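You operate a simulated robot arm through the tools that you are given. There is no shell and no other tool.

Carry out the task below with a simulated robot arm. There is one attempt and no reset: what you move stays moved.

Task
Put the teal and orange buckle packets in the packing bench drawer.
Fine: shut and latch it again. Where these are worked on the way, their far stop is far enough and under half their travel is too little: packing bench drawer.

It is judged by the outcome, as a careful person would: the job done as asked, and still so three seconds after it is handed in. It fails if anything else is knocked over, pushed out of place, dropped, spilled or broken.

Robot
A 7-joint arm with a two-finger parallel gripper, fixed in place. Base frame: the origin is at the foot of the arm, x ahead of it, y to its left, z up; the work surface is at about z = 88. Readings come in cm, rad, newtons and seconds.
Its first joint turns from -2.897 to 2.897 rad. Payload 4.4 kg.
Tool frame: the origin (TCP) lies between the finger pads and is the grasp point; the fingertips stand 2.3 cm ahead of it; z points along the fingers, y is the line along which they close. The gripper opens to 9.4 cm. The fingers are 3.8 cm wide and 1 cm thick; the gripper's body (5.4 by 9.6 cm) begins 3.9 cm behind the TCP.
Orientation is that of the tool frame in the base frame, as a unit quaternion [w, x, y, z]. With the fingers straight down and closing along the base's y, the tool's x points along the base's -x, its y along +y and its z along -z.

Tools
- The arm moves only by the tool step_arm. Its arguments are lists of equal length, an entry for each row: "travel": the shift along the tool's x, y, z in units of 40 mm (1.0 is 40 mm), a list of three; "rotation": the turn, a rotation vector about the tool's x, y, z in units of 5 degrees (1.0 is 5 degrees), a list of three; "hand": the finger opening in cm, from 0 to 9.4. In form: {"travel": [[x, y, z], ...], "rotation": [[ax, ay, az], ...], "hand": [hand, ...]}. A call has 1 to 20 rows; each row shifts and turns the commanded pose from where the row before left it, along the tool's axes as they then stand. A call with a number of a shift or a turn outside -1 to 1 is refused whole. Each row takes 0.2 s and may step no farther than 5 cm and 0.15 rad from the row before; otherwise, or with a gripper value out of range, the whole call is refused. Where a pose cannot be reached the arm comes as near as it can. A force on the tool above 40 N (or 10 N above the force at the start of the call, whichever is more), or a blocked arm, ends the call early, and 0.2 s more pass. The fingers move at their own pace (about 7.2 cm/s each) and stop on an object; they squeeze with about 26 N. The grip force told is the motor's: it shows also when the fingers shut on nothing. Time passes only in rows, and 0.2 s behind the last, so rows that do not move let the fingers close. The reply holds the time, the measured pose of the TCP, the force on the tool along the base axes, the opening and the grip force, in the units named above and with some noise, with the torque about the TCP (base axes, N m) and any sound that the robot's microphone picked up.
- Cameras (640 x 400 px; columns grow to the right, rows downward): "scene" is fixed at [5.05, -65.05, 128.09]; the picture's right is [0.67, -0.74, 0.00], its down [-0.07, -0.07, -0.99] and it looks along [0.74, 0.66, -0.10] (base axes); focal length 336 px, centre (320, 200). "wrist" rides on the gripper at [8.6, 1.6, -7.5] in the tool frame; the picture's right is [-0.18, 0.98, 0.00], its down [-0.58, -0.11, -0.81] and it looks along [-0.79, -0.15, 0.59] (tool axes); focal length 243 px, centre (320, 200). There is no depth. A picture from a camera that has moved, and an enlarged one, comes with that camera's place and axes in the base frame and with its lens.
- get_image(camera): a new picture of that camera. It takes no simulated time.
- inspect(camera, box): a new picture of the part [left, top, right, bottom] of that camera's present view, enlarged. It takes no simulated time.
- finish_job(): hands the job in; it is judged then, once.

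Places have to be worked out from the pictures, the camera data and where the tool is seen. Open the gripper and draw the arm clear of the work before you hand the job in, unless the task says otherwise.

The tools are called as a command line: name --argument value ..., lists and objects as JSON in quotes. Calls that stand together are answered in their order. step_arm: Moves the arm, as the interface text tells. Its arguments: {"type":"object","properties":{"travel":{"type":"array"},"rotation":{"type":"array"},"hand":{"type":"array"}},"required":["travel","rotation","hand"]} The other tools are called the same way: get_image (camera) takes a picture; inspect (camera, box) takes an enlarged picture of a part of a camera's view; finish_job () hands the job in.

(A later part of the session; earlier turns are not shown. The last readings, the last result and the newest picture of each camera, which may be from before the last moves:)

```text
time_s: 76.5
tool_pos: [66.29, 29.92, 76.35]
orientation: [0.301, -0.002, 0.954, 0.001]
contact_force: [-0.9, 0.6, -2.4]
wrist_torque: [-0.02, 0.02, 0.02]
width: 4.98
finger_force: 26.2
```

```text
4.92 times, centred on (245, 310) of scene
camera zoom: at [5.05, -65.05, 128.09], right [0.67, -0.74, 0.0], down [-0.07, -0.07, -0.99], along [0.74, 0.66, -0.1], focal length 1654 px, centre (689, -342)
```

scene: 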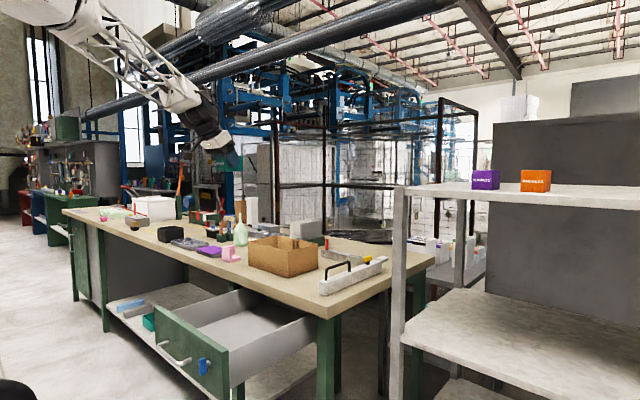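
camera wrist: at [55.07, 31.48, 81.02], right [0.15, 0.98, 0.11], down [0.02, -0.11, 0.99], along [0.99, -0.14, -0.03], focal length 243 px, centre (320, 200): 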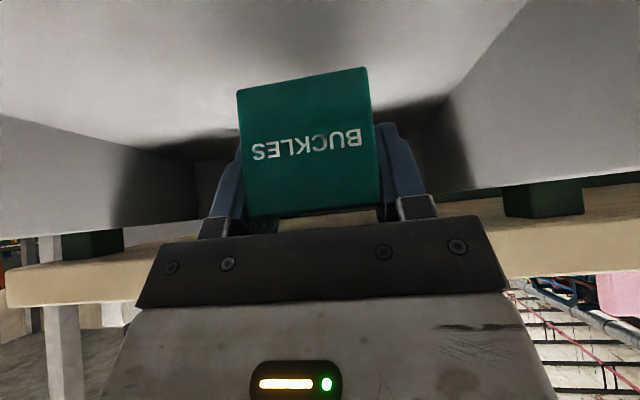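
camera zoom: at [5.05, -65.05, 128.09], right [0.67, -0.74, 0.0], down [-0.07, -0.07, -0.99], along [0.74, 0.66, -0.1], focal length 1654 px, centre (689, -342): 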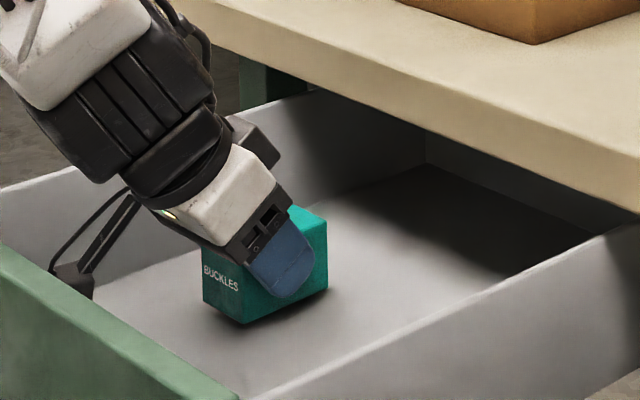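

Very close now, with no contact force yet. A few more 0.15 cm steps.

step_arm --travel '[[0.022, 0, 0.031], [0.022, 0, 0.031], [0.022, 0, 0.031], [0, 0, 0]]' --rotation '[[0, 0, 0], [0, 0, 0], [0, 0, 0], [0, 0, 0]]' --hand '[4, 4, 4, 4]'

inspect --camera "scene" --box '[180, 270, 310, 350]'

```text
time_s: 77.5
tool_pos: [66.31, 29.84, 75.73]
orientation: [0.299, -0.002, 0.954, 0.001]
contact_force: [0.5, -0.3, -1.1]
wrist_torque: [-0.05, 0.0, 0.03]
width: 4.99
finger_force: 25.6
```

```text
4.92 times, centred on (245, 310) of scene
camera zoom: at [5.05, -65.05, 128.09], right [0.67, -0.74, 0.0], down [-0.07, -0.07, -0.99], along [0.74, 0.66, -0.1], focal length 1654 px, centre (689, -342)
```

zoom: 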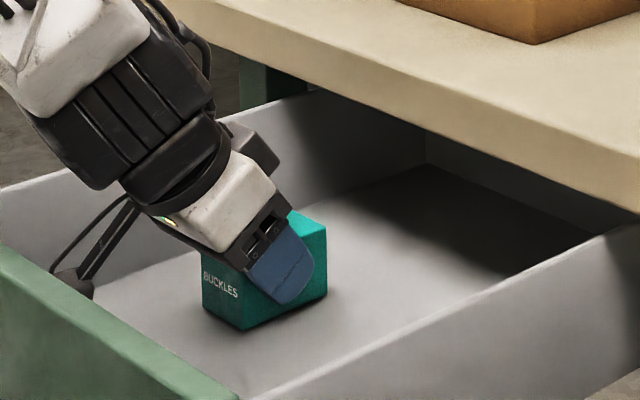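

Still no contact. Another three small steps down.

step_arm --travel '[[0.022, 0, 0.031], [0.022, 0, 0.031], [0.022, 0, 0.031], [0, 0, 0]]' --rotation '[[0, 0, 0], [0, 0, 0], [0, 0, 0], [0, 0, 0]]' --hand '[4, 4, 4, 4]'

inspect --camera "scene" --box '[180, 270, 310, 350]'

```text
time_s: 78.5
tool_pos: [66.44, 29.8, 75.5]
orientation: [0.301, -0.002, 0.954, 0.002]
contact_force: [0.4, -3.5, 10.0]
wrist_torque: [-0.4, 0.01, 0.05]
width: 4.97
finger_force: 26.1
```

```text
4.92 times, centred on (245, 310) of scene
camera zoom: at [5.05, -65.05, 128.09], right [0.67, -0.74, 0.0], down [-0.07, -0.07, -0.99], along [0.74, 0.66, -0.1], focal length 1654 px, centre (689, -342)
```

zoom: 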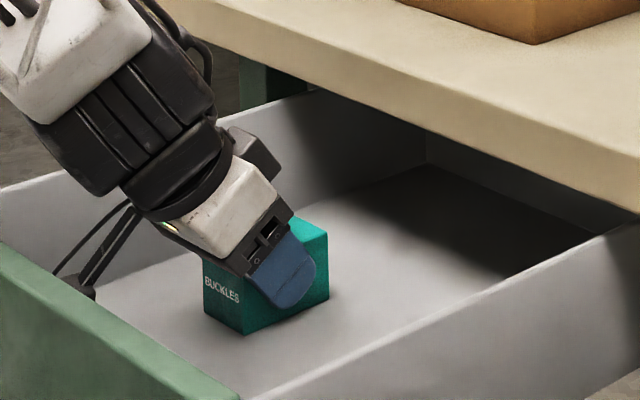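

Contact at 10 N: the packet rests on the floor (floor z≈72). I'll open the fingers to 7.5 cm and lift straight up.

step_arm --travel '[[0, 0, 0], [0, 0, 0], [0, 0, 0], [-0.287, 0, -0.41], [-0.574, 0, -0.819], [-0.574, 0, -0.819], [-0.574, 0, -0.819], [0, 0, 0]]' --rotation '[[0, 0, 0], [0, 0, 0], [0, 0, 0], [0, 0, 0], [0, 0, 0], [0, 0, 0], [0, 0, 0], [0, 0, 0]]' --hand '[5.5, 7.5, 7.5, 7.5, 7.5, 7.5, 7.5, 7.5]'

inspect --camera "scene" --box '[140, 240, 340, 390]'

get_image --camera "wrist"

```text
time_s: 80.3
tool_pos: [66.33, 29.82, 89.38]
orientation: [0.3, -0.001, 0.954, 0.001]
contact_force: [-0.4, -0.8, -0.2]
wrist_torque: [0.02, 0.02, -0.01]
width: 7.5
finger_force: 0.0
```

```text
2.67 times, centred on (240, 315) of scene
camera zoom: at [5.05, -65.05, 128.09], right [0.67, -0.74, 0.0], down [-0.07, -0.07, -0.99], along [0.74, 0.66, -0.1], focal length 896 px, centre (533, -107)
```

zoom: 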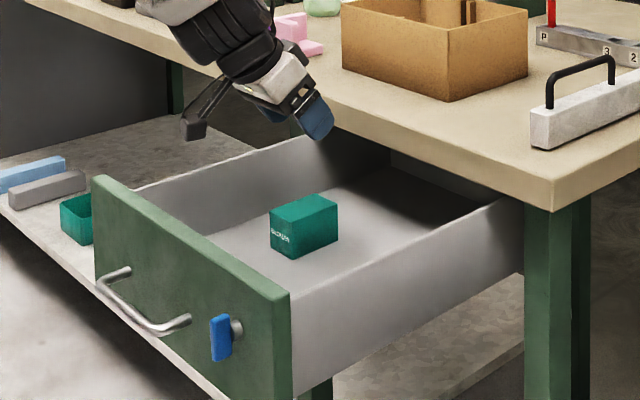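

```text
taken
camera wrist: at [54.99, 31.52, 90.46], right [0.15, 0.98, 0.11], down [0.02, -0.11, 0.99], along [0.99, -0.14, -0.03], focal length 243 px, centre (320, 200)
```

wrist: 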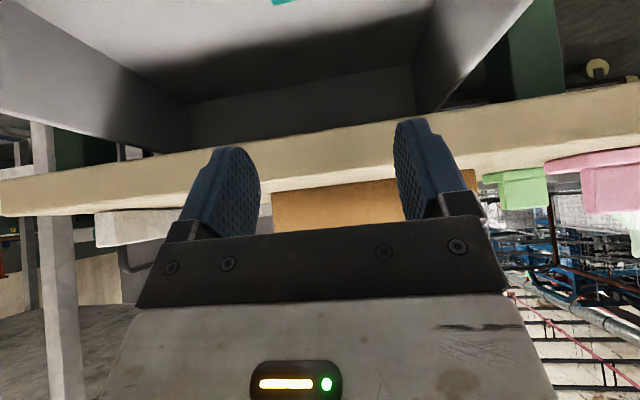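

Teal sits upright on the drawer floor. Now for orange: I'll lift clear to z≈137, then swing to the orange pre-grasp point (89, -49.7, 137).

step_arm --travel '[[-0.574, 0, -0.819], [-0.574, 0, -0.819], [-0.574, 0, -0.819], [-0.574, 0, -0.819], [-0.574, 0, -0.819], [-0.574, 0, -0.819], [-0.574, 0, -0.819], [-0.574, 0, -0.819], [-0.574, 0, -0.819], [-0.574, 0, -0.819], [-0.574, 0, -0.819], [-0.574, 0, -0.819]]' --rotation '[[0, 0, 0], [0, 0, 0], [0, 0, 0], [0, 0, 0], [0, 0, 0], [0, 0, 0], [0, 0, 0], [0, 0, 0], [0, 0, 0], [0, 0, 0], [0, 0, 0], [0, 0, 0]]' --hand '[7.5, 7.5, 7.5, 7.5, 7.5, 7.5, 7.5, 7.5, 7.5, 7.5, 7.5, 7.5]'

step_arm --travel '[[-0.2355, -0.994, 0.165], [-0.2355, -0.994, 0.165], [-0.2355, -0.994, 0.165], [-0.2355, -0.994, 0.165], [-0.2355, -0.994, 0.165], [-0.2355, -0.994, 0.165], [-0.2355, -0.994, 0.165], [-0.2355, -0.994, 0.165], [-0.2355, -0.994, 0.165], [-0.2355, -0.994, 0.165], [-0.2355, -0.994, 0.165], [-0.2355, -0.994, 0.165], [-0.2355, -0.994, 0.165], [-0.2355, -0.994, 0.165], [-0.2355, -0.994, 0.165], [-0.2355, -0.994, 0.165], [-0.2355, -0.994, 0.165], [-0.2355, -0.994, 0.165], [-0.2355, -0.994, 0.165], [-0.2355, -0.994, 0.165]]' --rotation '[[0, 0, 0], [0, 0, 0], [0, 0, 0], [0, 0, 0], [0, 0, 0], [0, 0, 0], [0, 0, 0], [0, 0, 0], [0, 0, 0], [0, 0, 0], [0, 0, 0], [0, 0, 0], [0, 0, 0], [0, 0, 0], [0, 0, 0], [0, 0, 0], [0, 0, 0], [0, 0, 0], [0, 0, 0], [0, 0, 0]]' --hand '[7.5, 7.5, 7.5, 7.5, 7.5, 7.5, 7.5, 7.5, 7.5, 7.5, 7.5, 7.5, 7.5, 7.5, 7.5, 7.5, 7.5, 7.5, 7.5, 7.5]'

get_image --camera "wrist"

get_image --camera "scene"

```text
time_s: 82.9
tool_pos: [66.69, 29.79, 137.5]
orientation: [0.3, -0.001, 0.954, 0.001]
contact_force: [0.3, 0.4, -0.2]
wrist_torque: [-0.02, 0.03, 0.0]
width: 7.52
finger_force: 0.0
```

```text
time_s: 87.1
tool_pos: [89.54, -49.6, 137.36]
orientation: [0.3, -0.002, 0.954, 0.001]
contact_force: [0.2, -0.9, 1.2]
wrist_torque: [0.0, 0.03, -0.01]
width: 7.5
finger_force: 0.0
```

```text
taken
camera wrist: at [78.17, -47.89, 138.42], right [0.15, 0.98, 0.11], down [0.01, -0.11, 0.99], along [0.99, -0.14, -0.03], focal length 243 px, centre (320, 200)
```

wrist: 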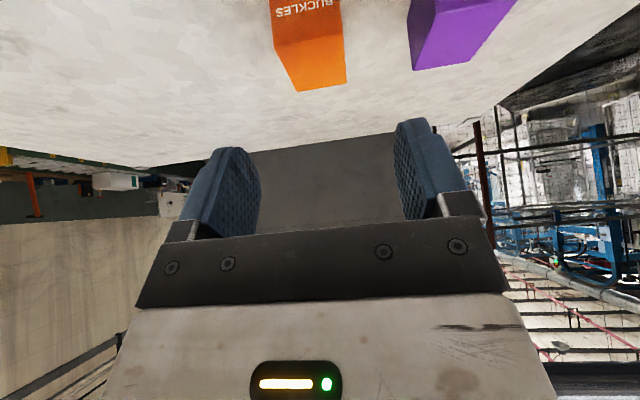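

```text
taken
```

scene: 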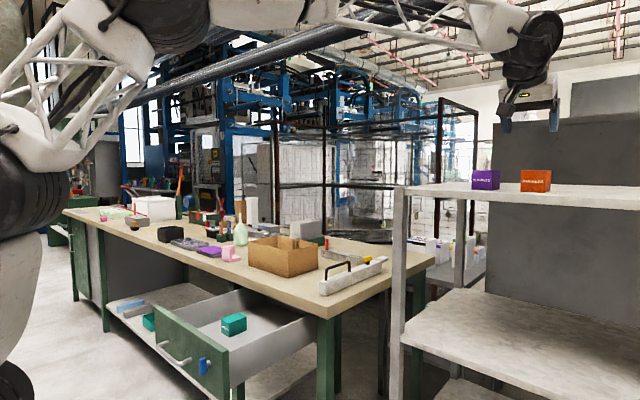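

Orange is centred at y≈-49.8 and the arm got here without reach warnings. Descending 11 cm along the tool axis, checking reach.

step_arm --travel '[[0.05, -0.05, 0.7], [0.05, 0, 0.7], [0, 0, 0.7], [0, 0, 0.6], [0, 0, 0]]' --rotation '[[0, 0, 0], [0, 0, 0], [0, 0, 0], [0, 0, 0], [0, 0, 0]]' --hand '[7.5, 7.5, 7.5, 7.5, 7.5]'

get_image --camera "wrist"

inspect --camera "scene" --box '[430, 110, 610, 220]'

```text
time_s: 88.3
tool_pos: [95.49, -49.98, 128.32]
orientation: [0.301, -0.002, 0.954, 0.001]
contact_force: [0.0, 0.0, -0.6]
wrist_torque: [-0.03, -0.01, 0.04]
width: 7.51
finger_force: 0.1
```

```text
taken
camera wrist: at [84.18, -48.39, 129.32], right [0.15, 0.98, 0.11], down [0.02, -0.11, 0.99], along [0.99, -0.14, -0.03], focal length 243 px, centre (320, 200)
```

wrist: 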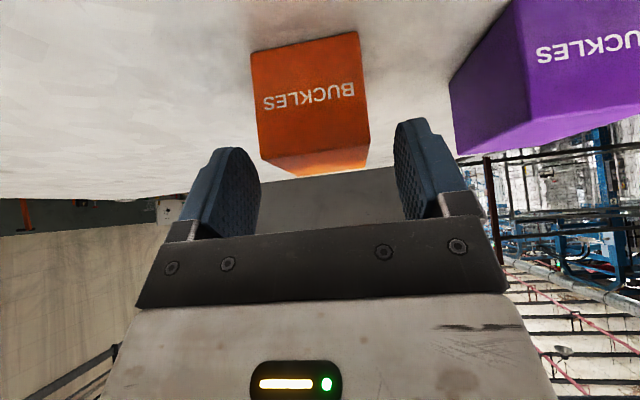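

```text
3.56 times, centred on (520, 165) of scene
camera zoom: at [5.05, -65.05, 128.09], right [0.67, -0.74, 0.0], down [-0.07, -0.07, -0.99], along [0.74, 0.66, -0.1], focal length 1194 px, centre (-391, 324)
```

zoom: 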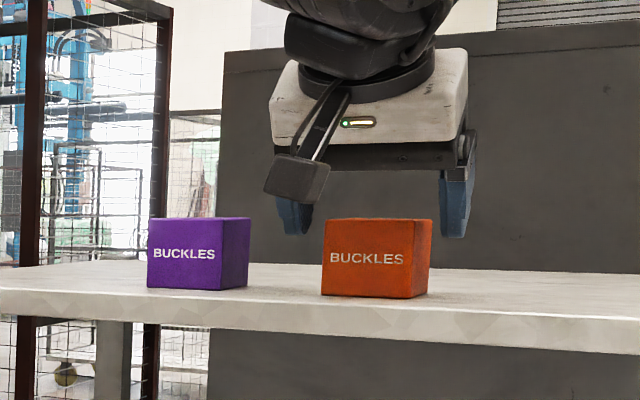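

Alignment is nearly the same as teal's, with a 0.25 cm offset. I'll correct that, go the last 3.2 cm, and close.

step_arm --travel '[[0, 0.06, 0.3], [0, 0, 0.3], [0, 0, 0.2], [0, 0, 0], [0, 0, 0], [0, 0, 0], [0, 0, 0]]' --rotation '[[0, 0, 0], [0, 0, 0], [0, 0, 0], [0, 0, 0], [0, 0, 0], [0, 0, 0], [0, 0, 0]]' --hand '[7.5, 7.5, 7.5, 7.5, 4.5, 4, 4]'

get_image --camera "wrist"

```text
time_s: 89.9
tool_pos: [97.34, -49.64, 125.62]
orientation: [0.3, -0.002, 0.954, 0.002]
contact_force: [1.0, 0.0, 0.4]
wrist_torque: [-0.01, -0.07, 0.04]
width: 4.99
finger_force: 26.3
```

```text
taken
camera wrist: at [86.04, -48.02, 126.63], right [0.15, 0.98, 0.11], down [0.02, -0.11, 0.99], along [0.99, -0.14, -0.03], focal length 243 px, centre (320, 200)
```

wrist: 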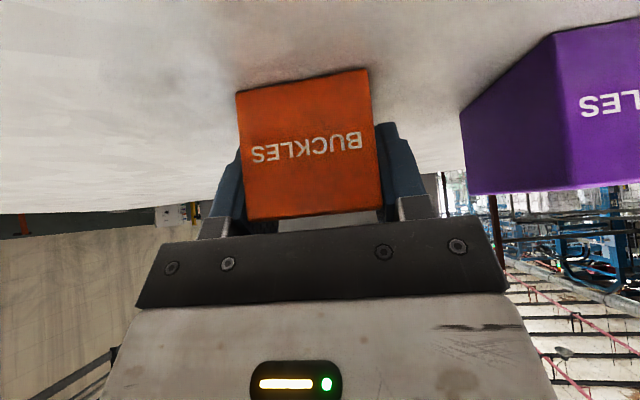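

Orange is gripped (4.99 cm). I'll retreat along the known-reachable path, up and back along the tool axis.

step_arm --travel '[[0, 0, -0.3], [0, 0, -0.6], [0, 0, -0.8], [0, 0, -0.9], [0, 0, -0.9], [0, 0, 0]]' --rotation '[[0, 0, 0], [0, 0, 0], [0, 0, 0], [0, 0, 0], [0, 0, 0], [0, 0, 0]]' --hand '[4, 4, 4, 4, 4, 4]'

get_image --camera "scene"

```text
time_s: 91.3
tool_pos: [89.37, -49.64, 137.2]
orientation: [0.301, -0.002, 0.954, 0.002]
contact_force: [0.3, -1.0, -1.3]
wrist_torque: [0.02, 0.04, -0.03]
width: 5.0
finger_force: 26.1
```

```text
taken
```

scene: 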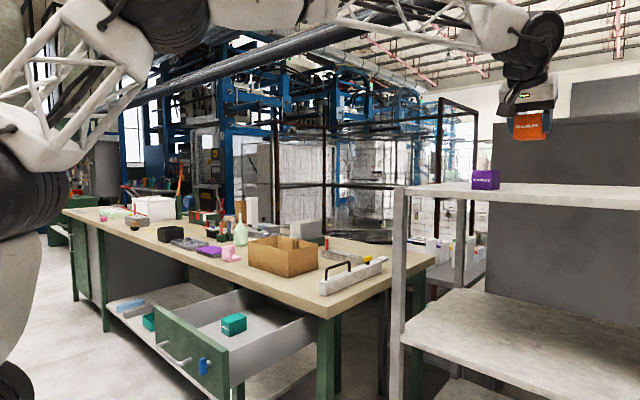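

Orange is secure and clear of purple. Carrying it over to above the drawer at (66.5, 15, 137).

step_arm --travel '[[0.138, 0.475, -0.097], [0.276, 0.95, -0.193], [0.276, 0.95, -0.193], [0.276, 0.95, -0.193], [0.276, 0.95, -0.193], [0.276, 0.95, -0.193], [0.276, 0.95, -0.193], [0.276, 0.95, -0.193], [0.276, 0.95, -0.193], [0.276, 0.95, -0.193], [0.276, 0.95, -0.193], [0.276, 0.95, -0.193], [0.276, 0.95, -0.193], [0.276, 0.95, -0.193], [0.276, 0.95, -0.193], [0.276, 0.95, -0.193], [0.276, 0.95, -0.193], [0.138, 0.475, -0.097], [0, 0, 0]]' --rotation '[[0, 0, 0], [0, 0, 0], [0, 0, 0], [0, 0, 0], [0, 0, 0], [0, 0, 0], [0, 0, 0], [0, 0, 0], [0, 0, 0], [0, 0, 0], [0, 0, 0], [0, 0, 0], [0, 0, 0], [0, 0, 0], [0, 0, 0], [0, 0, 0], [0, 0, 0], [0, 0, 0], [0, 0, 0]]' --hand '[4, 4, 4, 4, 4, 4, 4, 4, 4, 4, 4, 4, 4, 4, 4, 4, 4, 4, 4]'

step_arm --travel '[[0.574, 0, 0.819], [0.574, 0, 0.819], [0.574, 0, 0.819], [0.574, 0, 0.819], [0.574, 0, 0.819], [0.574, 0, 0.819], [0.574, 0, 0.819], [0.574, 0, 0.819], [0.574, 0, 0.819], [0.574, 0, 0.819], [0, 0, 0]]' --rotation '[[0, 0, 0], [0, 0, 0], [0, 0, 0], [0, 0, 0], [0, 0, 0], [0, 0, 0], [0, 0, 0], [0, 0, 0], [0, 0, 0], [0, 0, 0], [0, 0, 0]]' --hand '[4, 4, 4, 4, 4, 4, 4, 4, 4, 4, 4]'

inspect --camera "scene" --box '[100, 200, 360, 400]'

get_image --camera "wrist"

```text
time_s: 95.3
tool_pos: [66.21, 14.82, 137.33]
orientation: [0.299, -0.002, 0.954, 0.001]
contact_force: [-0.4, 0.4, -1.7]
wrist_torque: [0.0, 0.05, 0.01]
width: 4.95
finger_force: 26.4
```

```text
time_s: 97.7
tool_pos: [66.2, 14.87, 96.78]
orientation: [0.299, -0.002, 0.954, 0.002]
contact_force: [-0.6, 0.2, -2.0]
wrist_torque: [-0.01, -0.02, 0.0]
width: 4.98
finger_force: 26.1
```

```text
2.00 times, centred on (230, 300) of scene
camera zoom: at [5.05, -65.05, 128.09], right [0.67, -0.74, 0.0], down [-0.07, -0.07, -0.99], along [0.74, 0.66, -0.1], focal length 672 px, centre (500, 0)
```

zoom: 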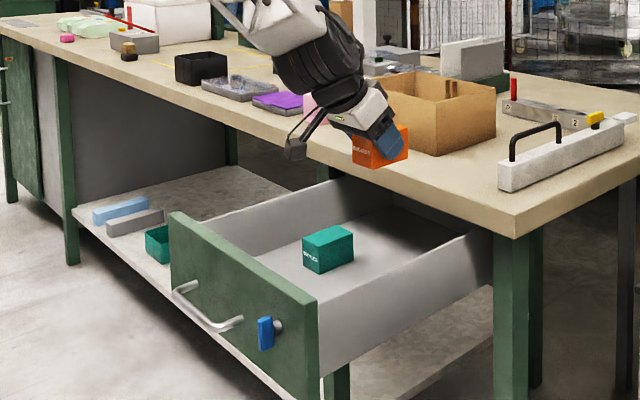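

```text
taken
camera wrist: at [54.9, 16.53, 97.94], right [0.15, 0.98, 0.11], down [0.02, -0.11, 0.99], along [0.99, -0.14, -0.03], focal length 243 px, centre (320, 200)
```

wrist: 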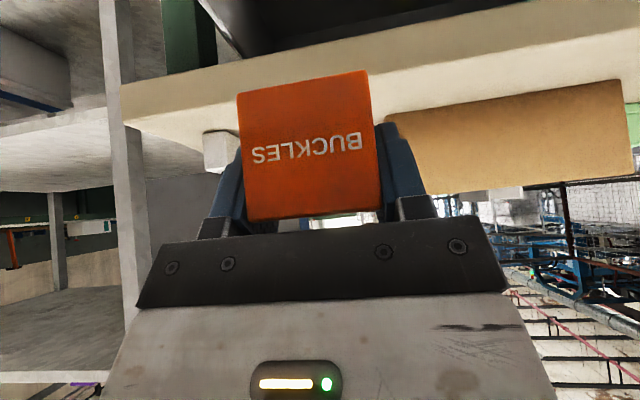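

Clearances are good, with orange at y≈12–17 inside the drawer. Descending 17 cm and then slowly.

step_arm --travel '[[0.574, 0, 0.819], [0.574, 0, 0.819], [0.43, 0, 0.614], [0.43, 0, 0.614], [0.36, 0, 0.512], [0.1, 0, 0.143], [0, 0, 0]]' --rotation '[[0, 0, 0], [0, 0, 0], [0, 0, 0], [0, 0, 0], [0, 0, 0], [0, 0, 0], [0, 0, 0]]' --hand '[4, 4, 4, 4, 4, 4, 4]'

inspect --camera "scene" --box '[160, 250, 340, 370]'

```text
time_s: 99.3
tool_pos: [66.3, 15.18, 79.88]
orientation: [0.301, -0.003, 0.954, 0.002]
contact_force: [-0.6, -0.2, -2.1]
wrist_torque: [0.0, -0.03, -0.02]
width: 5.01
finger_force: 26.1
```

```text
3.33 times, centred on (250, 310) of scene
camera zoom: at [5.05, -65.05, 128.09], right [0.67, -0.74, 0.0], down [-0.07, -0.07, -0.99], along [0.74, 0.66, -0.1], focal length 1120 px, centre (553, -167)
```

zoom: 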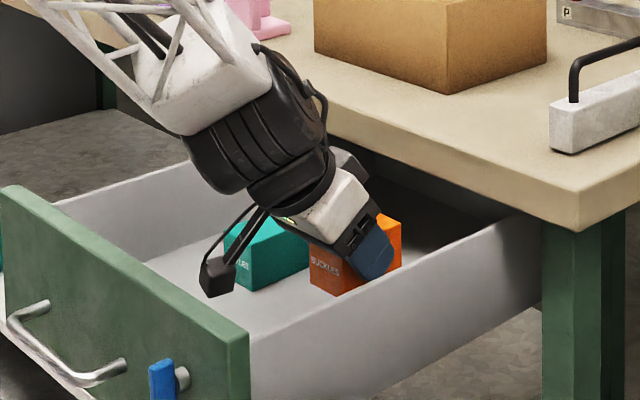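

All clear; TCP is at z=79.9. Lowering 3.6 cm in small steps, then to contact at about 75.5.

step_arm --travel '[[0.086, 0, 0.123], [0.086, 0, 0.123], [0.086, 0, 0.123], [0.086, 0, 0.123], [0.072, 0, 0.102], [0.072, 0, 0.102], [0.036, 0, 0.051], [0, 0, 0]]' --rotation '[[0, 0, 0], [0, 0, 0], [0, 0, 0], [0, 0, 0], [0, 0, 0], [0, 0, 0], [0, 0, 0], [0, 0, 0]]' --hand '[4, 4, 4, 4, 4, 4, 4, 4]'

```text
time_s: 101.1
tool_pos: [66.05, 14.94, 76.25]
orientation: [0.3, -0.002, 0.954, 0.002]
contact_force: [-0.8, 0.3, -1.1]
wrist_torque: [0.01, 0.0, -0.01]
width: 5.01
finger_force: 26.5
```

No contact yet at z=76.25. Three more 0.2 cm steps down.

step_arm --travel '[[0.03, 0, 0.041], [0.03, 0, 0.041], [0.03, 0, 0.041], [0, 0, 0]]' --rotation '[[0, 0, 0], [0, 0, 0], [0, 0, 0], [0, 0, 0]]' --hand '[4, 4, 4, 4]'

inspect --camera "scene" --box '[160, 250, 340, 370]'

```text
time_s: 102.1
tool_pos: [66.22, 14.93, 75.63]
orientation: [0.3, -0.002, 0.954, 0.001]
contact_force: [0.2, -0.2, -1.5]
wrist_torque: [0.01, 0.02, -0.02]
width: 4.97
finger_force: 26.1
```

```text
3.33 times, centred on (250, 310) of scene
camera zoom: at [5.05, -65.05, 128.09], right [0.67, -0.74, 0.0], down [-0.07, -0.07, -0.99], along [0.74, 0.66, -0.1], focal length 1120 px, centre (553, -167)
```

zoom: 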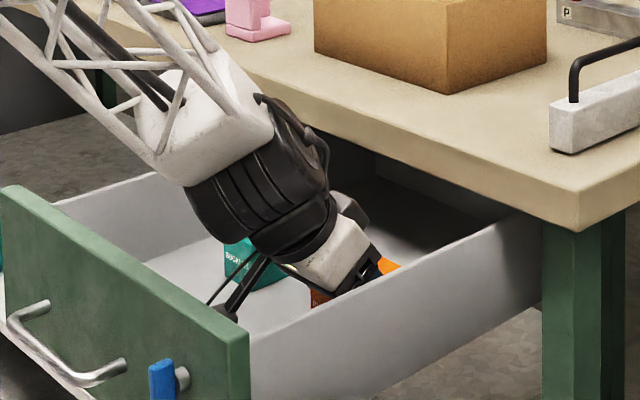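

Almost at floor level (teal contacted at 75.5). One or two more tiny steps to contact.

step_arm --travel '[[0.018, 0, 0.026], [0.018, 0, 0.026], [0, 0, 0]]' --rotation '[[0, 0, 0], [0, 0, 0], [0, 0, 0]]' --hand '[4, 4, 4]'

```text
time_s: 102.9
tool_pos: [66.15, 14.86, 75.31]
orientation: [0.299, -0.002, 0.954, 0.002]
contact_force: [0.8, -1.2, -2.5]
wrist_torque: [0.0, 0.01, 0.02]
width: 4.98
finger_force: 25.5
```

Still no contact; two more tiny steps.

step_arm --travel '[[0.018, 0, 0.026], [0.018, 0, 0.026], [0, 0, 0]]' --rotation '[[0, 0, 0], [0, 0, 0], [0, 0, 0]]' --hand '[4, 4, 4]'

```text
time_s: 103.7
tool_pos: [66.23, 14.94, 75.28]
orientation: [0.3, -0.002, 0.954, 0.002]
contact_force: [0.5, -0.5, 15.4]
wrist_torque: [-0.33, 0.25, -0.03]
width: 4.96
finger_force: 26.1
```

Contact at 15 N: orange is on the drawer floor. Opening the fingers and lifting straight up.

step_arm --travel '[[0, 0, 0], [0, 0, 0], [0, 0, 0], [-0.287, 0, -0.41], [-0.574, 0, -0.819], [-0.574, 0, -0.819], [-0.574, 0, -0.819], [-0.574, 0, -0.819], [-0.574, 0, -0.819], [-0.574, 0, -0.819], [-0.574, 0, -0.819], [-0.574, 0, -0.819], [0, 0, 0]]' --rotation '[[0, 0, 0], [0, 0, 0], [0, 0, 0], [0, 0, 0], [0, 0, 0], [0, 0, 0], [0, 0, 0], [0, 0, 0], [0, 0, 0], [0, 0, 0], [0, 0, 0], [0, 0, 0], [0, 0, 0]]' --hand '[5.5, 7.5, 7.5, 7.5, 7.5, 7.5, 7.5, 7.5, 7.5, 7.5, 7.5, 7.5, 7.5]'

inspect --camera "scene" --box '[140, 240, 340, 390]'

get_image --camera "wrist"

```text
time_s: 106.5
tool_pos: [66.21, 14.91, 109.23]
orientation: [0.299, -0.002, 0.954, 0.002]
contact_force: [0.2, 0.0, 0.3]
wrist_torque: [-0.01, 0.01, 0.02]
width: 7.48
finger_force: 0.1
```

```text
2.67 times, centred on (240, 315) of scene
camera zoom: at [5.05, -65.05, 128.09], right [0.67, -0.74, 0.0], down [-0.07, -0.07, -0.99], along [0.74, 0.66, -0.1], focal length 896 px, centre (533, -107)
```

zoom: 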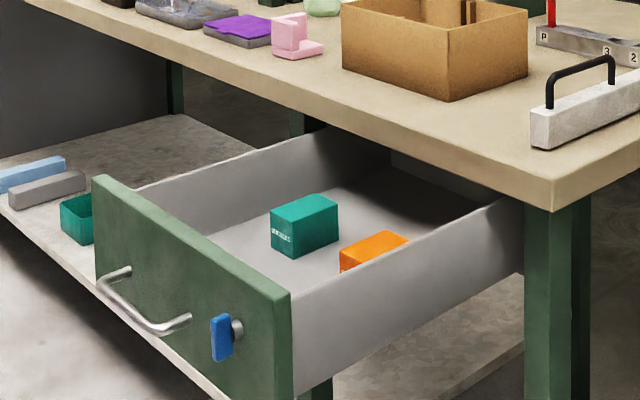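

```text
taken
camera wrist: at [54.86, 16.52, 110.38], right [0.15, 0.98, 0.11], down [0.02, -0.11, 0.99], along [0.99, -0.14, -0.03], focal length 243 px, centre (320, 200)
```

wrist: 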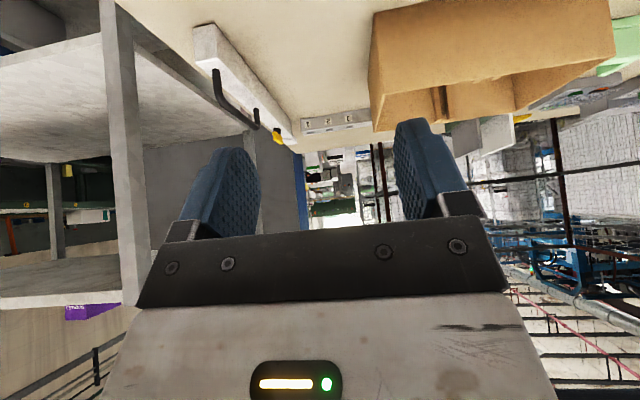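

Both packets are in the drawer. Next I'll shut it. First I return the tool to vertical and yaw -90°, closing the fingers for pushing.

step_arm --travel '[[0, 0, 0], [0, 0, 0], [0, 0, 0], [0, 0, 0], [0, 0, 0], [0, 0, 0], [0, 0, 0], [0, 0, 0]]' --rotation '[[0, 1, 0], [0, 1, 0], [0, 1, 0], [0, 1, 0], [0, 1, 0], [0, 1, 0], [0, 1, 0], [0, 0, 0]]' --hand '[7.5, 7.5, 7.5, 7.5, 7.5, 7.5, 7.5, 7.5]'

get_image --camera "wrist"

step_arm --travel '[[0, 0, 0], [0, 0, 0], [0, 0, 0], [0, 0, 0], [0, 0, 0], [0, 0, 0], [0, 0, 0], [0, 0, 0], [0, 0, 0], [0, 0, 0], [0, 0, 0], [0, 0, 0], [0, 0, 0], [0, 0, 0], [0, 0, 0], [0, 0, 0], [0, 0, 0], [0, 0, 0], [0, 0, 0]]' --rotation '[[0, 0, -1], [0, 0, -1], [0, 0, -1], [0, 0, -1], [0, 0, -1], [0, 0, -1], [0, 0, -1], [0, 0, -1], [0, 0, -1], [0, 0, -1], [0, 0, -1], [0, 0, -1], [0, 0, -1], [0, 0, -1], [0, 0, -1], [0, 0, -1], [0, 0, -1], [0, 0, -1], [0, 0, 0]]' --hand '[0, 0, 0, 0, 0, 0, 0, 0, 0, 0, 0, 0, 0, 0, 0, 0, 0, 0, 0]'

```text
time_s: 108.3
tool_pos: [66.22, 14.91, 109.29]
orientation: [-0.002, -0.003, 1.0, 0.001]
contact_force: [0.1, 0.9, 0.2]
wrist_torque: [0.03, 0.0, -0.05]
width: 7.52
finger_force: 0.0
```

```text
taken
camera wrist: at [57.63, 16.52, 116.63], right [0.18, 0.98, 0.0], down [0.58, -0.11, 0.81], along [0.79, -0.14, -0.59], focal length 243 px, centre (320, 200)
```

wrist: 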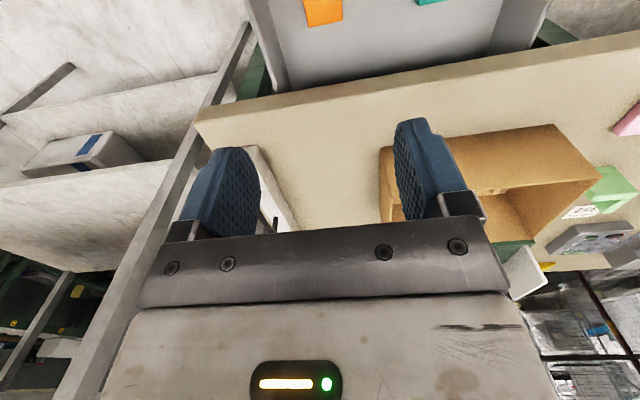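

```text
time_s: 112.3
tool_pos: [66.26, 14.9, 109.18]
orientation: [0.0, 0.709, -0.705, -0.001]
contact_force: [-0.1, -0.8, 1.8]
wrist_torque: [-0.01, 0.0, -0.03]
width: 0.0
finger_force: 25.8
```

Yaw is done. I'll move back to x≈41.5, y≈21.5 above the floor in front of the drawer, and tilt the tool to 36° below horizontal.

step_arm --travel '[[-0.236, 0.886, -0.107], [-0.236, 0.886, -0.107], [-0.236, 0.886, -0.107], [-0.236, 0.886, -0.107], [-0.236, 0.886, -0.107], [-0.236, 0.886, -0.107], [-0.236, 0.886, -0.107], [0, 0, 0], [0, 0, 0], [0, 0, 0], [0, 0, 0], [0, 0, 0], [0, 0, 0], [0, 0, 0], [0, 0, 0], [0, 0, 0], [0, 0, 0], [0, 0, 0], [0, 0, 0]]' --rotation '[[0, 0, 0], [0, 0, 0], [0, 0, 0], [0, 0, 0], [0, 0, 0], [0, 0, 0], [0, 0, 0], [1, 0, 0], [1, 0, 0], [1, 0, 0], [1, 0, 0], [1, 0, 0], [1, 0, 0], [1, 0, 0], [1, 0, 0], [1, 0, 0], [1, 0, 0], [0.8, 0, 0], [0, 0, 0]]' --hand '[0, 0, 0, 0, 0, 0, 0, 0, 0, 0, 0, 0, 0, 0, 0, 0, 0, 0, 0]'

get_image --camera "scene"

```text
time_s: 116.3
tool_pos: [41.45, 21.42, 112.27]
orientation: [-0.322, 0.631, -0.629, 0.32]
contact_force: [-0.2, 0.3, 0.5]
wrist_torque: [0.02, -0.03, 0.01]
width: 0.0
finger_force: 26.1
```

```text
taken
```

scene: 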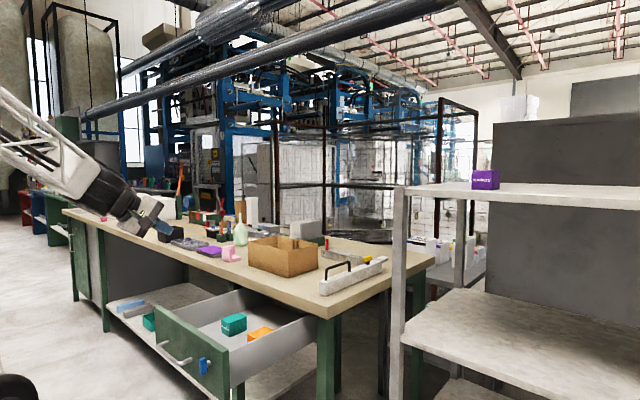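

Orientation is right. Lowering 28 cm in front of the drawer, keeping above the handle, then checking.

step_arm --travel '[[0, 0.809, 0.587], [0, 0.809, 0.587], [0, 0.809, 0.587], [0, 0.809, 0.587], [0, 0.809, 0.587], [0, 0.809, 0.587], [0, 0.809, 0.587], [0, 0, 0]]' --rotation '[[0, 0, 0], [0, 0, 0], [0, 0, 0], [0, 0, 0], [0, 0, 0], [0, 0, 0], [0, 0, 0], [0, 0, 0]]' --hand '[0, 0, 0, 0, 0, 0, 0, 0]'

inspect --camera "scene" --box '[100, 260, 300, 400]'

get_image --camera "wrist"

```text
time_s: 118.1
tool_pos: [41.38, 21.33, 84.09]
orientation: [-0.322, 0.632, -0.629, 0.319]
contact_force: [0.8, 0.1, -0.1]
wrist_torque: [0.0, 0.01, -0.01]
width: 0.0
finger_force: 26.7
```

```text
2.86 times, centred on (200, 330) of scene
camera zoom: at [5.05, -65.05, 128.09], right [0.67, -0.74, 0.0], down [-0.07, -0.07, -0.99], along [0.74, 0.66, -0.1], focal length 960 px, centre (663, -171)
```

zoom: 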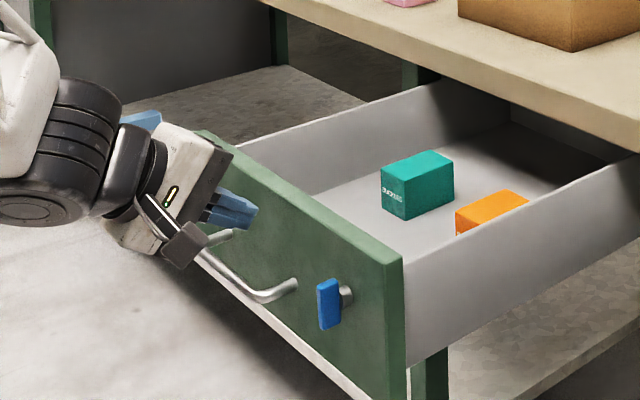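

```text
taken
camera wrist: at [34.43, 12.74, 87.06], right [-0.58, 0.18, -0.79], down [-0.59, 0.58, 0.56], along [0.56, 0.8, -0.23], focal length 243 px, centre (320, 200)
```

wrist: 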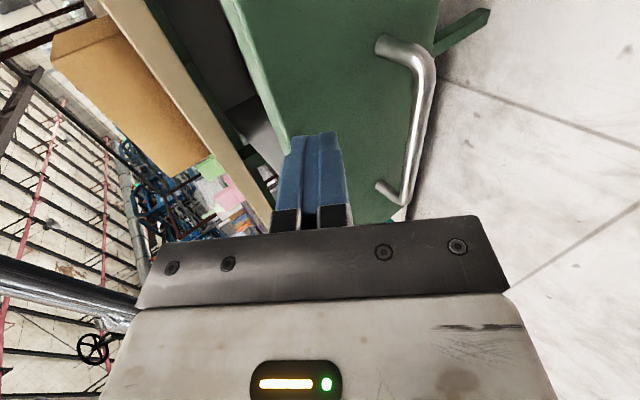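

The fingers are near the panel's top edge. I'll lower another 3.7 cm and begin pushing +x gently to make contact.

step_arm --travel '[[0, 0.4, 0.29], [0, 0.35, 0.254], [0, -0.147, 0.202], [0, -0.147, 0.202], [0, -0.147, 0.202], [0, -0.147, 0.202], [0, 0, 0]]' --rotation '[[0, 0, 0], [0, 0, 0], [0, 0, 0], [0, 0, 0], [0, 0, 0], [0, 0, 0], [0, 0, 0]]' --hand '[0, 0, 0, 0, 0, 0, 0]'

inspect --camera "scene" --box '[100, 260, 300, 400]'

```text
time_s: 119.7
tool_pos: [45.47, 21.49, 80.63]
orientation: [-0.322, 0.631, -0.629, 0.32]
contact_force: [0.2, 0.1, 0.2]
wrist_torque: [0.01, 0.04, -0.01]
width: 0.01
finger_force: 26.9
```

```text
2.86 times, centred on (200, 330) of scene
camera zoom: at [5.05, -65.05, 128.09], right [0.67, -0.74, 0.0], down [-0.07, -0.07, -0.99], along [0.74, 0.66, -0.1], focal length 960 px, centre (663, -171)
```

zoom: 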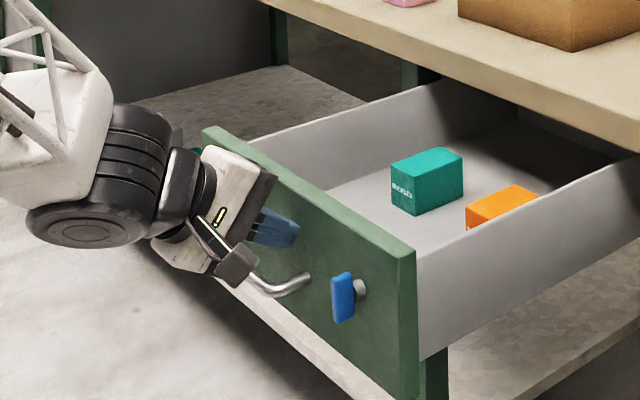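

The drawer is moving with light force and the packets ride along. Continue pushing smoothly 13 cm.

step_arm --travel '[[0, -0.147, 0.202], [0, -0.191, 0.263], [0, -0.191, 0.263], [0, -0.191, 0.263], [0, -0.191, 0.263], [0, -0.191, 0.263], [0, -0.191, 0.263], [0, -0.191, 0.263], [0, -0.191, 0.263], [0, -0.147, 0.202], [0, 0, 0]]' --rotation '[[0, 0, 0], [0, 0, 0], [0, 0, 0], [0, 0, 0], [0, 0, 0], [0, 0, 0], [0, 0, 0], [0, 0, 0], [0, 0, 0], [0, 0, 0], [0, 0, 0]]' --hand '[0, 0, 0, 0, 0, 0, 0, 0, 0, 0, 0]'

inspect --camera "scene" --box '[140, 250, 340, 390]'

```text
time_s: 122.1
tool_pos: [57.79, 21.58, 80.34]
orientation: [-0.323, 0.632, -0.628, 0.319]
contact_force: [-0.5, 0.0, 0.5]
wrist_torque: [0.0, 0.01, -0.02]
width: 0.0
finger_force: 26.4
```

```text
2.86 times, centred on (240, 320) of scene
camera zoom: at [5.05, -65.05, 128.09], right [0.67, -0.74, 0.0], down [-0.07, -0.07, -0.99], along [0.74, 0.66, -0.1], focal length 960 px, centre (549, -143)
```

zoom: 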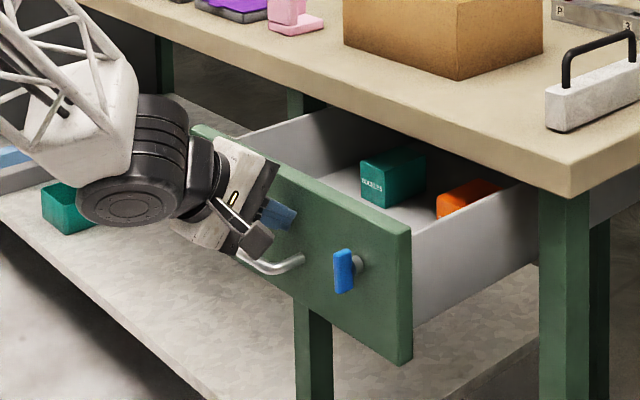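

Over half closed. Continuing another 12 cm.

step_arm --travel '[[0, -0.147, 0.202], [0, -0.176, 0.243], [0, -0.176, 0.243], [0, -0.176, 0.243], [0, -0.176, 0.243], [0, -0.176, 0.243], [0, -0.176, 0.243], [0, -0.176, 0.243], [0, -0.176, 0.243], [0, -0.176, 0.243], [0, 0, 0]]' --rotation '[[0, 0, 0], [0, 0, 0], [0, 0, 0], [0, 0, 0], [0, 0, 0], [0, 0, 0], [0, 0, 0], [0, 0, 0], [0, 0, 0], [0, 0, 0], [0, 0, 0]]' --hand '[0, 0, 0, 0, 0, 0, 0, 0, 0, 0, 0]'

inspect --camera "scene" --box '[160, 250, 360, 390]'

get_image --camera "wrist"

```text
time_s: 124.5
tool_pos: [69.64, 21.53, 80.58]
orientation: [-0.321, 0.631, -0.63, 0.319]
contact_force: [0.0, 0.8, 0.3]
wrist_torque: [0.0, -0.01, 0.03]
width: 0.0
finger_force: 25.8
```

```text
2.86 times, centred on (260, 320) of scene
camera zoom: at [5.05, -65.05, 128.09], right [0.67, -0.74, 0.0], down [-0.07, -0.07, -0.99], along [0.74, 0.66, -0.1], focal length 960 px, centre (491, -143)
```

zoom: 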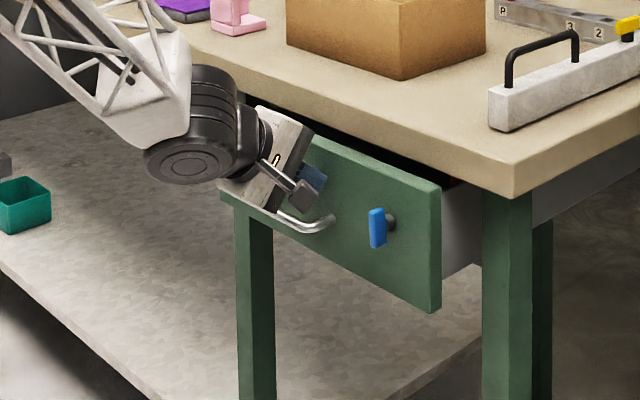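

```text
taken
camera wrist: at [62.68, 12.92, 83.46], right [-0.58, 0.18, -0.79], down [-0.59, 0.58, 0.56], along [0.56, 0.8, -0.23], focal length 243 px, centre (320, 200)
```

wrist: 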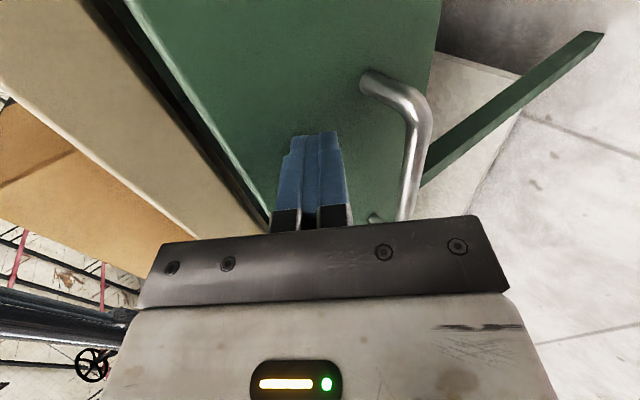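

About 4.4 cm remain. I'll tilt 5° more horizontal for extra clearance to the bench edge, then push slowly and watch for the closed stop.

step_arm --travel '[[0, 0, 0], [0, -0.09, 0.15], [0, -0.09, 0.15], [0, -0.09, 0.15], [0, -0.09, 0.15], [0, -0.064, 0.107], [0, 0, 0]]' --rotation '[[1, 0, 0], [0, 0, 0], [0, 0, 0], [0, 0, 0], [0, 0, 0], [0, 0, 0], [0, 0, 0]]' --hand '[0, 0, 0, 0, 0, 0, 0]'

inspect --camera "scene" --box '[200, 260, 340, 360]'

```text
time_s: 126.1
tool_pos: [72.97, 21.59, 80.61]
orientation: [-0.348, 0.617, -0.615, 0.346]
contact_force: [-1.4, 0.4, 0.0]
wrist_torque: [-0.04, 0.02, 0.01]
width: 0.0
finger_force: 26.6
```

```text
4.00 times, centred on (270, 310) of scene
camera zoom: at [5.05, -65.05, 128.09], right [0.67, -0.74, 0.0], down [-0.07, -0.07, -0.99], along [0.74, 0.66, -0.1], focal length 1344 px, centre (520, -240)
```

zoom: 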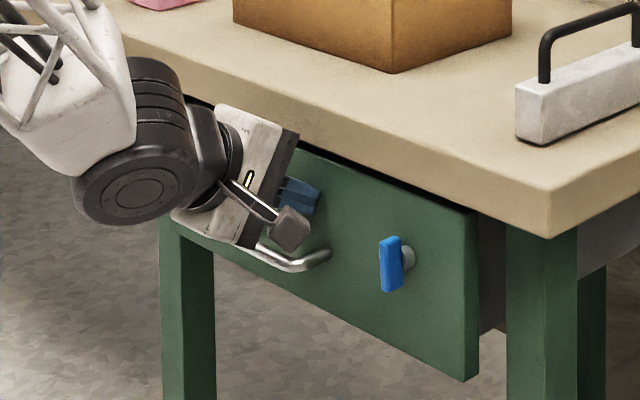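

About 1 cm left. Continuing in 0.25 cm steps until a stop is felt.

step_arm --travel '[[0, -0.033, 0.054], [0, -0.033, 0.054], [0, -0.033, 0.054], [0, -0.033, 0.054], [0, 0, 0]]' --rotation '[[0, 0, 0], [0, 0, 0], [0, 0, 0], [0, 0, 0], [0, 0, 0]]' --hand '[0, 0, 0, 0, 0]'

```text
time_s: 127.3
tool_pos: [73.83, 21.62, 80.61]
orientation: [-0.349, 0.617, -0.614, 0.346]
contact_force: [-0.5, 0.9, 1.3]
wrist_torque: [-0.01, -0.02, 0.0]
width: 0.03
finger_force: 26.1
```

No stop yet. A few more tiny steps.

step_arm --travel '[[0, -0.026, 0.043], [0, -0.026, 0.043], [0, -0.026, 0.043], [0, 0, 0]]' --rotation '[[0, 0, 0], [0, 0, 0], [0, 0, 0], [0, 0, 0]]' --hand '[0, 0, 0, 0]'

inspect --camera "scene" --box '[200, 260, 340, 360]'

```text
time_s: 127.9
tool_pos: [73.97, 21.54, 80.41]
orientation: [-0.349, 0.617, -0.614, 0.346]
contact_force: [-28.2, -5.0, 14.3]
wrist_torque: [-0.03, -0.21, -0.39]
width: 0.0
finger_force: 25.6
stopped in row 2: the force on the tool passed its limit at 55 N (the readings are from after the stop); the commanded pose is now the measured one
```

```text
4.00 times, centred on (270, 310) of scene
camera zoom: at [5.05, -65.05, 128.09], right [0.67, -0.74, 0.0], down [-0.07, -0.07, -0.99], along [0.74, 0.66, -0.1], focal length 1344 px, centre (520, -240)
```

zoom: 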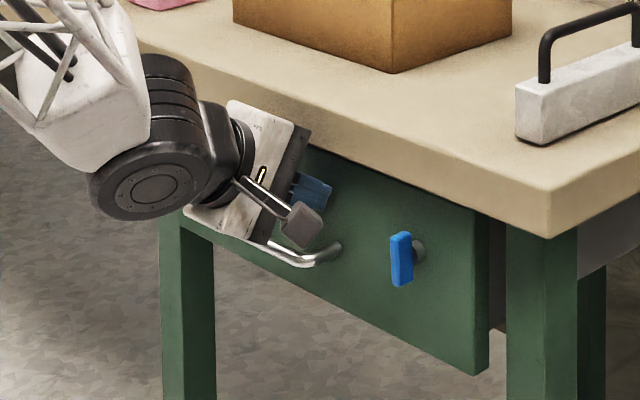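

The drawer is fully shut: a 28 N stop, and its image position matches the original exactly. Now for the latch. I'll back off 4 cm, restore the 36° tilt, and slide right to y≈6.4, staying above the handle and in front of the latch.

step_arm --travel '[[0, 0.26, -0.43], [0, 0.26, -0.43], [0, 0, 0], [0.95, 0, 0], [0.95, 0, 0], [0.95, 0, 0], [0.93, 0, 0], [0, 0, 0]]' --rotation '[[0, 0, 0], [0, 0, 0], [-1, 0, 0], [0, 0, 0], [0, 0, 0], [0, 0, 0], [0, 0, 0], [0, 0, 0]]' --hand '[0, 0, 0, 0, 0, 0, 0, 0]'

inspect --camera "scene" --box '[200, 260, 340, 360]'

get_image --camera "wrist"

```text
time_s: 129.7
tool_pos: [70.24, 6.51, 80.51]
orientation: [-0.322, 0.632, -0.629, 0.319]
contact_force: [0.6, 0.8, 0.5]
wrist_torque: [-0.02, -0.02, -0.02]
width: 0.0
finger_force: 25.8
```

```text
4.00 times, centred on (270, 310) of scene
camera zoom: at [5.05, -65.05, 128.09], right [0.67, -0.74, 0.0], down [-0.07, -0.07, -0.99], along [0.74, 0.66, -0.1], focal length 1344 px, centre (520, -240)
```

zoom: 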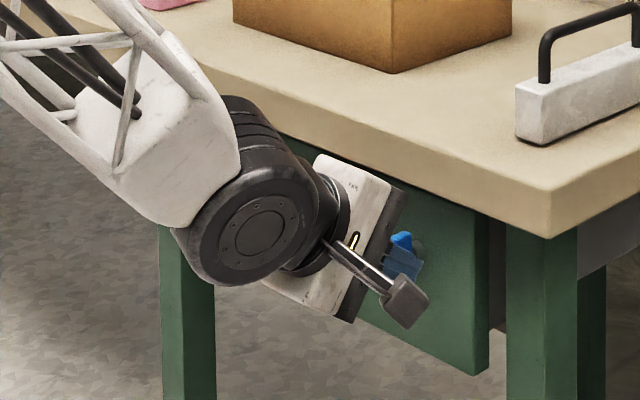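

```text
taken
camera wrist: at [63.28, -2.14, 83.48], right [-0.58, 0.18, -0.79], down [-0.59, 0.58, 0.56], along [0.56, 0.8, -0.23], focal length 243 px, centre (320, 200)
```

wrist: 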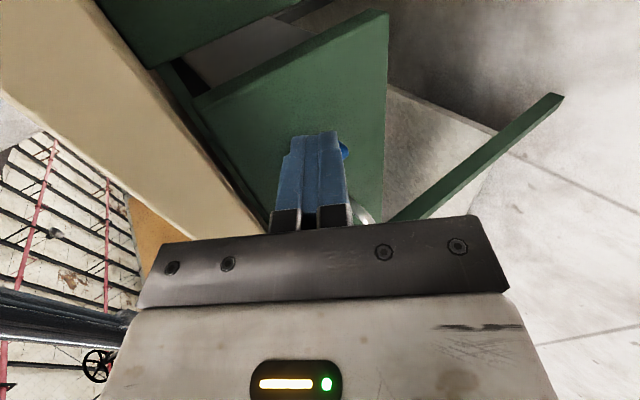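

Clear of the latch. I'll move in so the fingertip sits just right of the bar's upper end (TCP ≈ 73.5, 6.4, 81.1).

step_arm --travel '[[0.02, -0.6, 0], [0, 0, 0.3], [0, 0, 0.27], [0, 0, 0]]' --rotation '[[0, 0, 0], [0, 0, 0], [0, 0, 0], [0, 0, 0]]' --hand '[0, 0, 0, 0]'

inspect --camera "wrist" --box '[220, 80, 420, 240]'

inspect --camera "scene" --box '[255, 285, 335, 340]'

```text
time_s: 130.7
tool_pos: [73.53, 6.44, 81.07]
orientation: [-0.322, 0.632, -0.628, 0.319]
contact_force: [0.7, 0.4, 0.4]
wrist_torque: [0.03, 0.01, 0.03]
width: 0.02
finger_force: 26.1
```

```text
2.50 times, centred on (320, 160) of wrist
camera zoom: at [66.52, -2.17, 84.03], right [-0.58, 0.18, -0.79], down [-0.59, 0.58, 0.56], along [0.56, 0.8, -0.23], focal length 606 px, centre (320, 300)
```

zoom: 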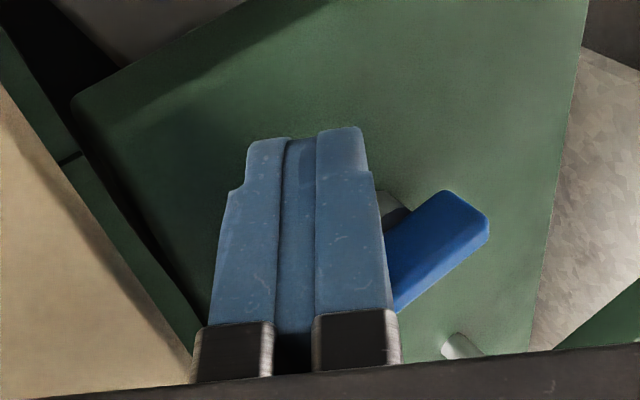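

```text
7.27 times, centred on (295, 312) of scene
camera zoom: at [5.05, -65.05, 128.09], right [0.67, -0.74, 0.0], down [-0.07, -0.07, -0.99], along [0.74, 0.66, -0.1], focal length 2443 px, centre (502, -618)
```

zoom: 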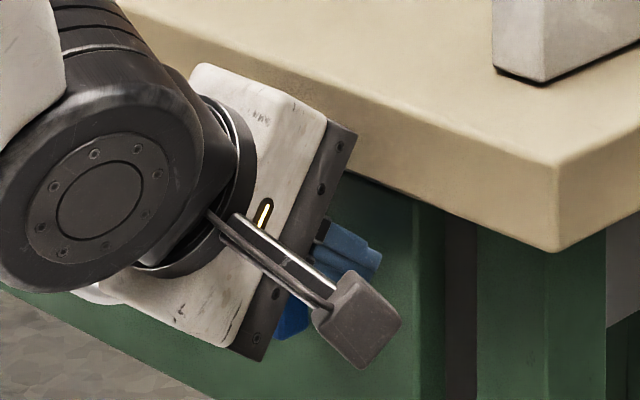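

The bar is still vertical with its upper end just left of the fingers. Pushing +y in 0.4 cm steps to swing its top to the left.

step_arm --travel '[[-0.1, 0, 0], [-0.1, 0, 0], [-0.1, 0, 0], [-0.1, 0, 0], [0, 0, 0]]' --rotation '[[0, 0, 0], [0, 0, 0], [0, 0, 0], [0, 0, 0], [0, 0, 0]]' --hand '[0, 0, 0, 0, 0]'

inspect --camera "wrist" --box '[220, 80, 420, 240]'

```text
time_s: 131.9
tool_pos: [73.42, 8.02, 80.98]
orientation: [-0.322, 0.631, -0.629, 0.319]
contact_force: [-0.7, -2.4, 3.8]
wrist_torque: [0.02, -0.04, 0.0]
width: 0.01
finger_force: 25.4
```

```text
2.50 times, centred on (320, 160) of wrist
camera zoom: at [66.51, -0.62, 84.07], right [-0.58, 0.18, -0.79], down [-0.59, 0.58, 0.56], along [0.56, 0.8, -0.23], focal length 606 px, centre (320, 300)
```

zoom: 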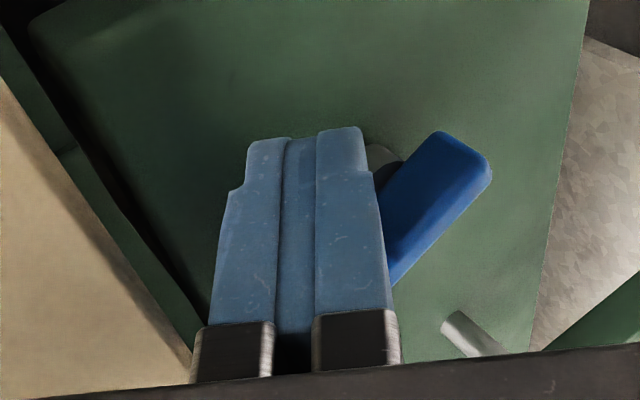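

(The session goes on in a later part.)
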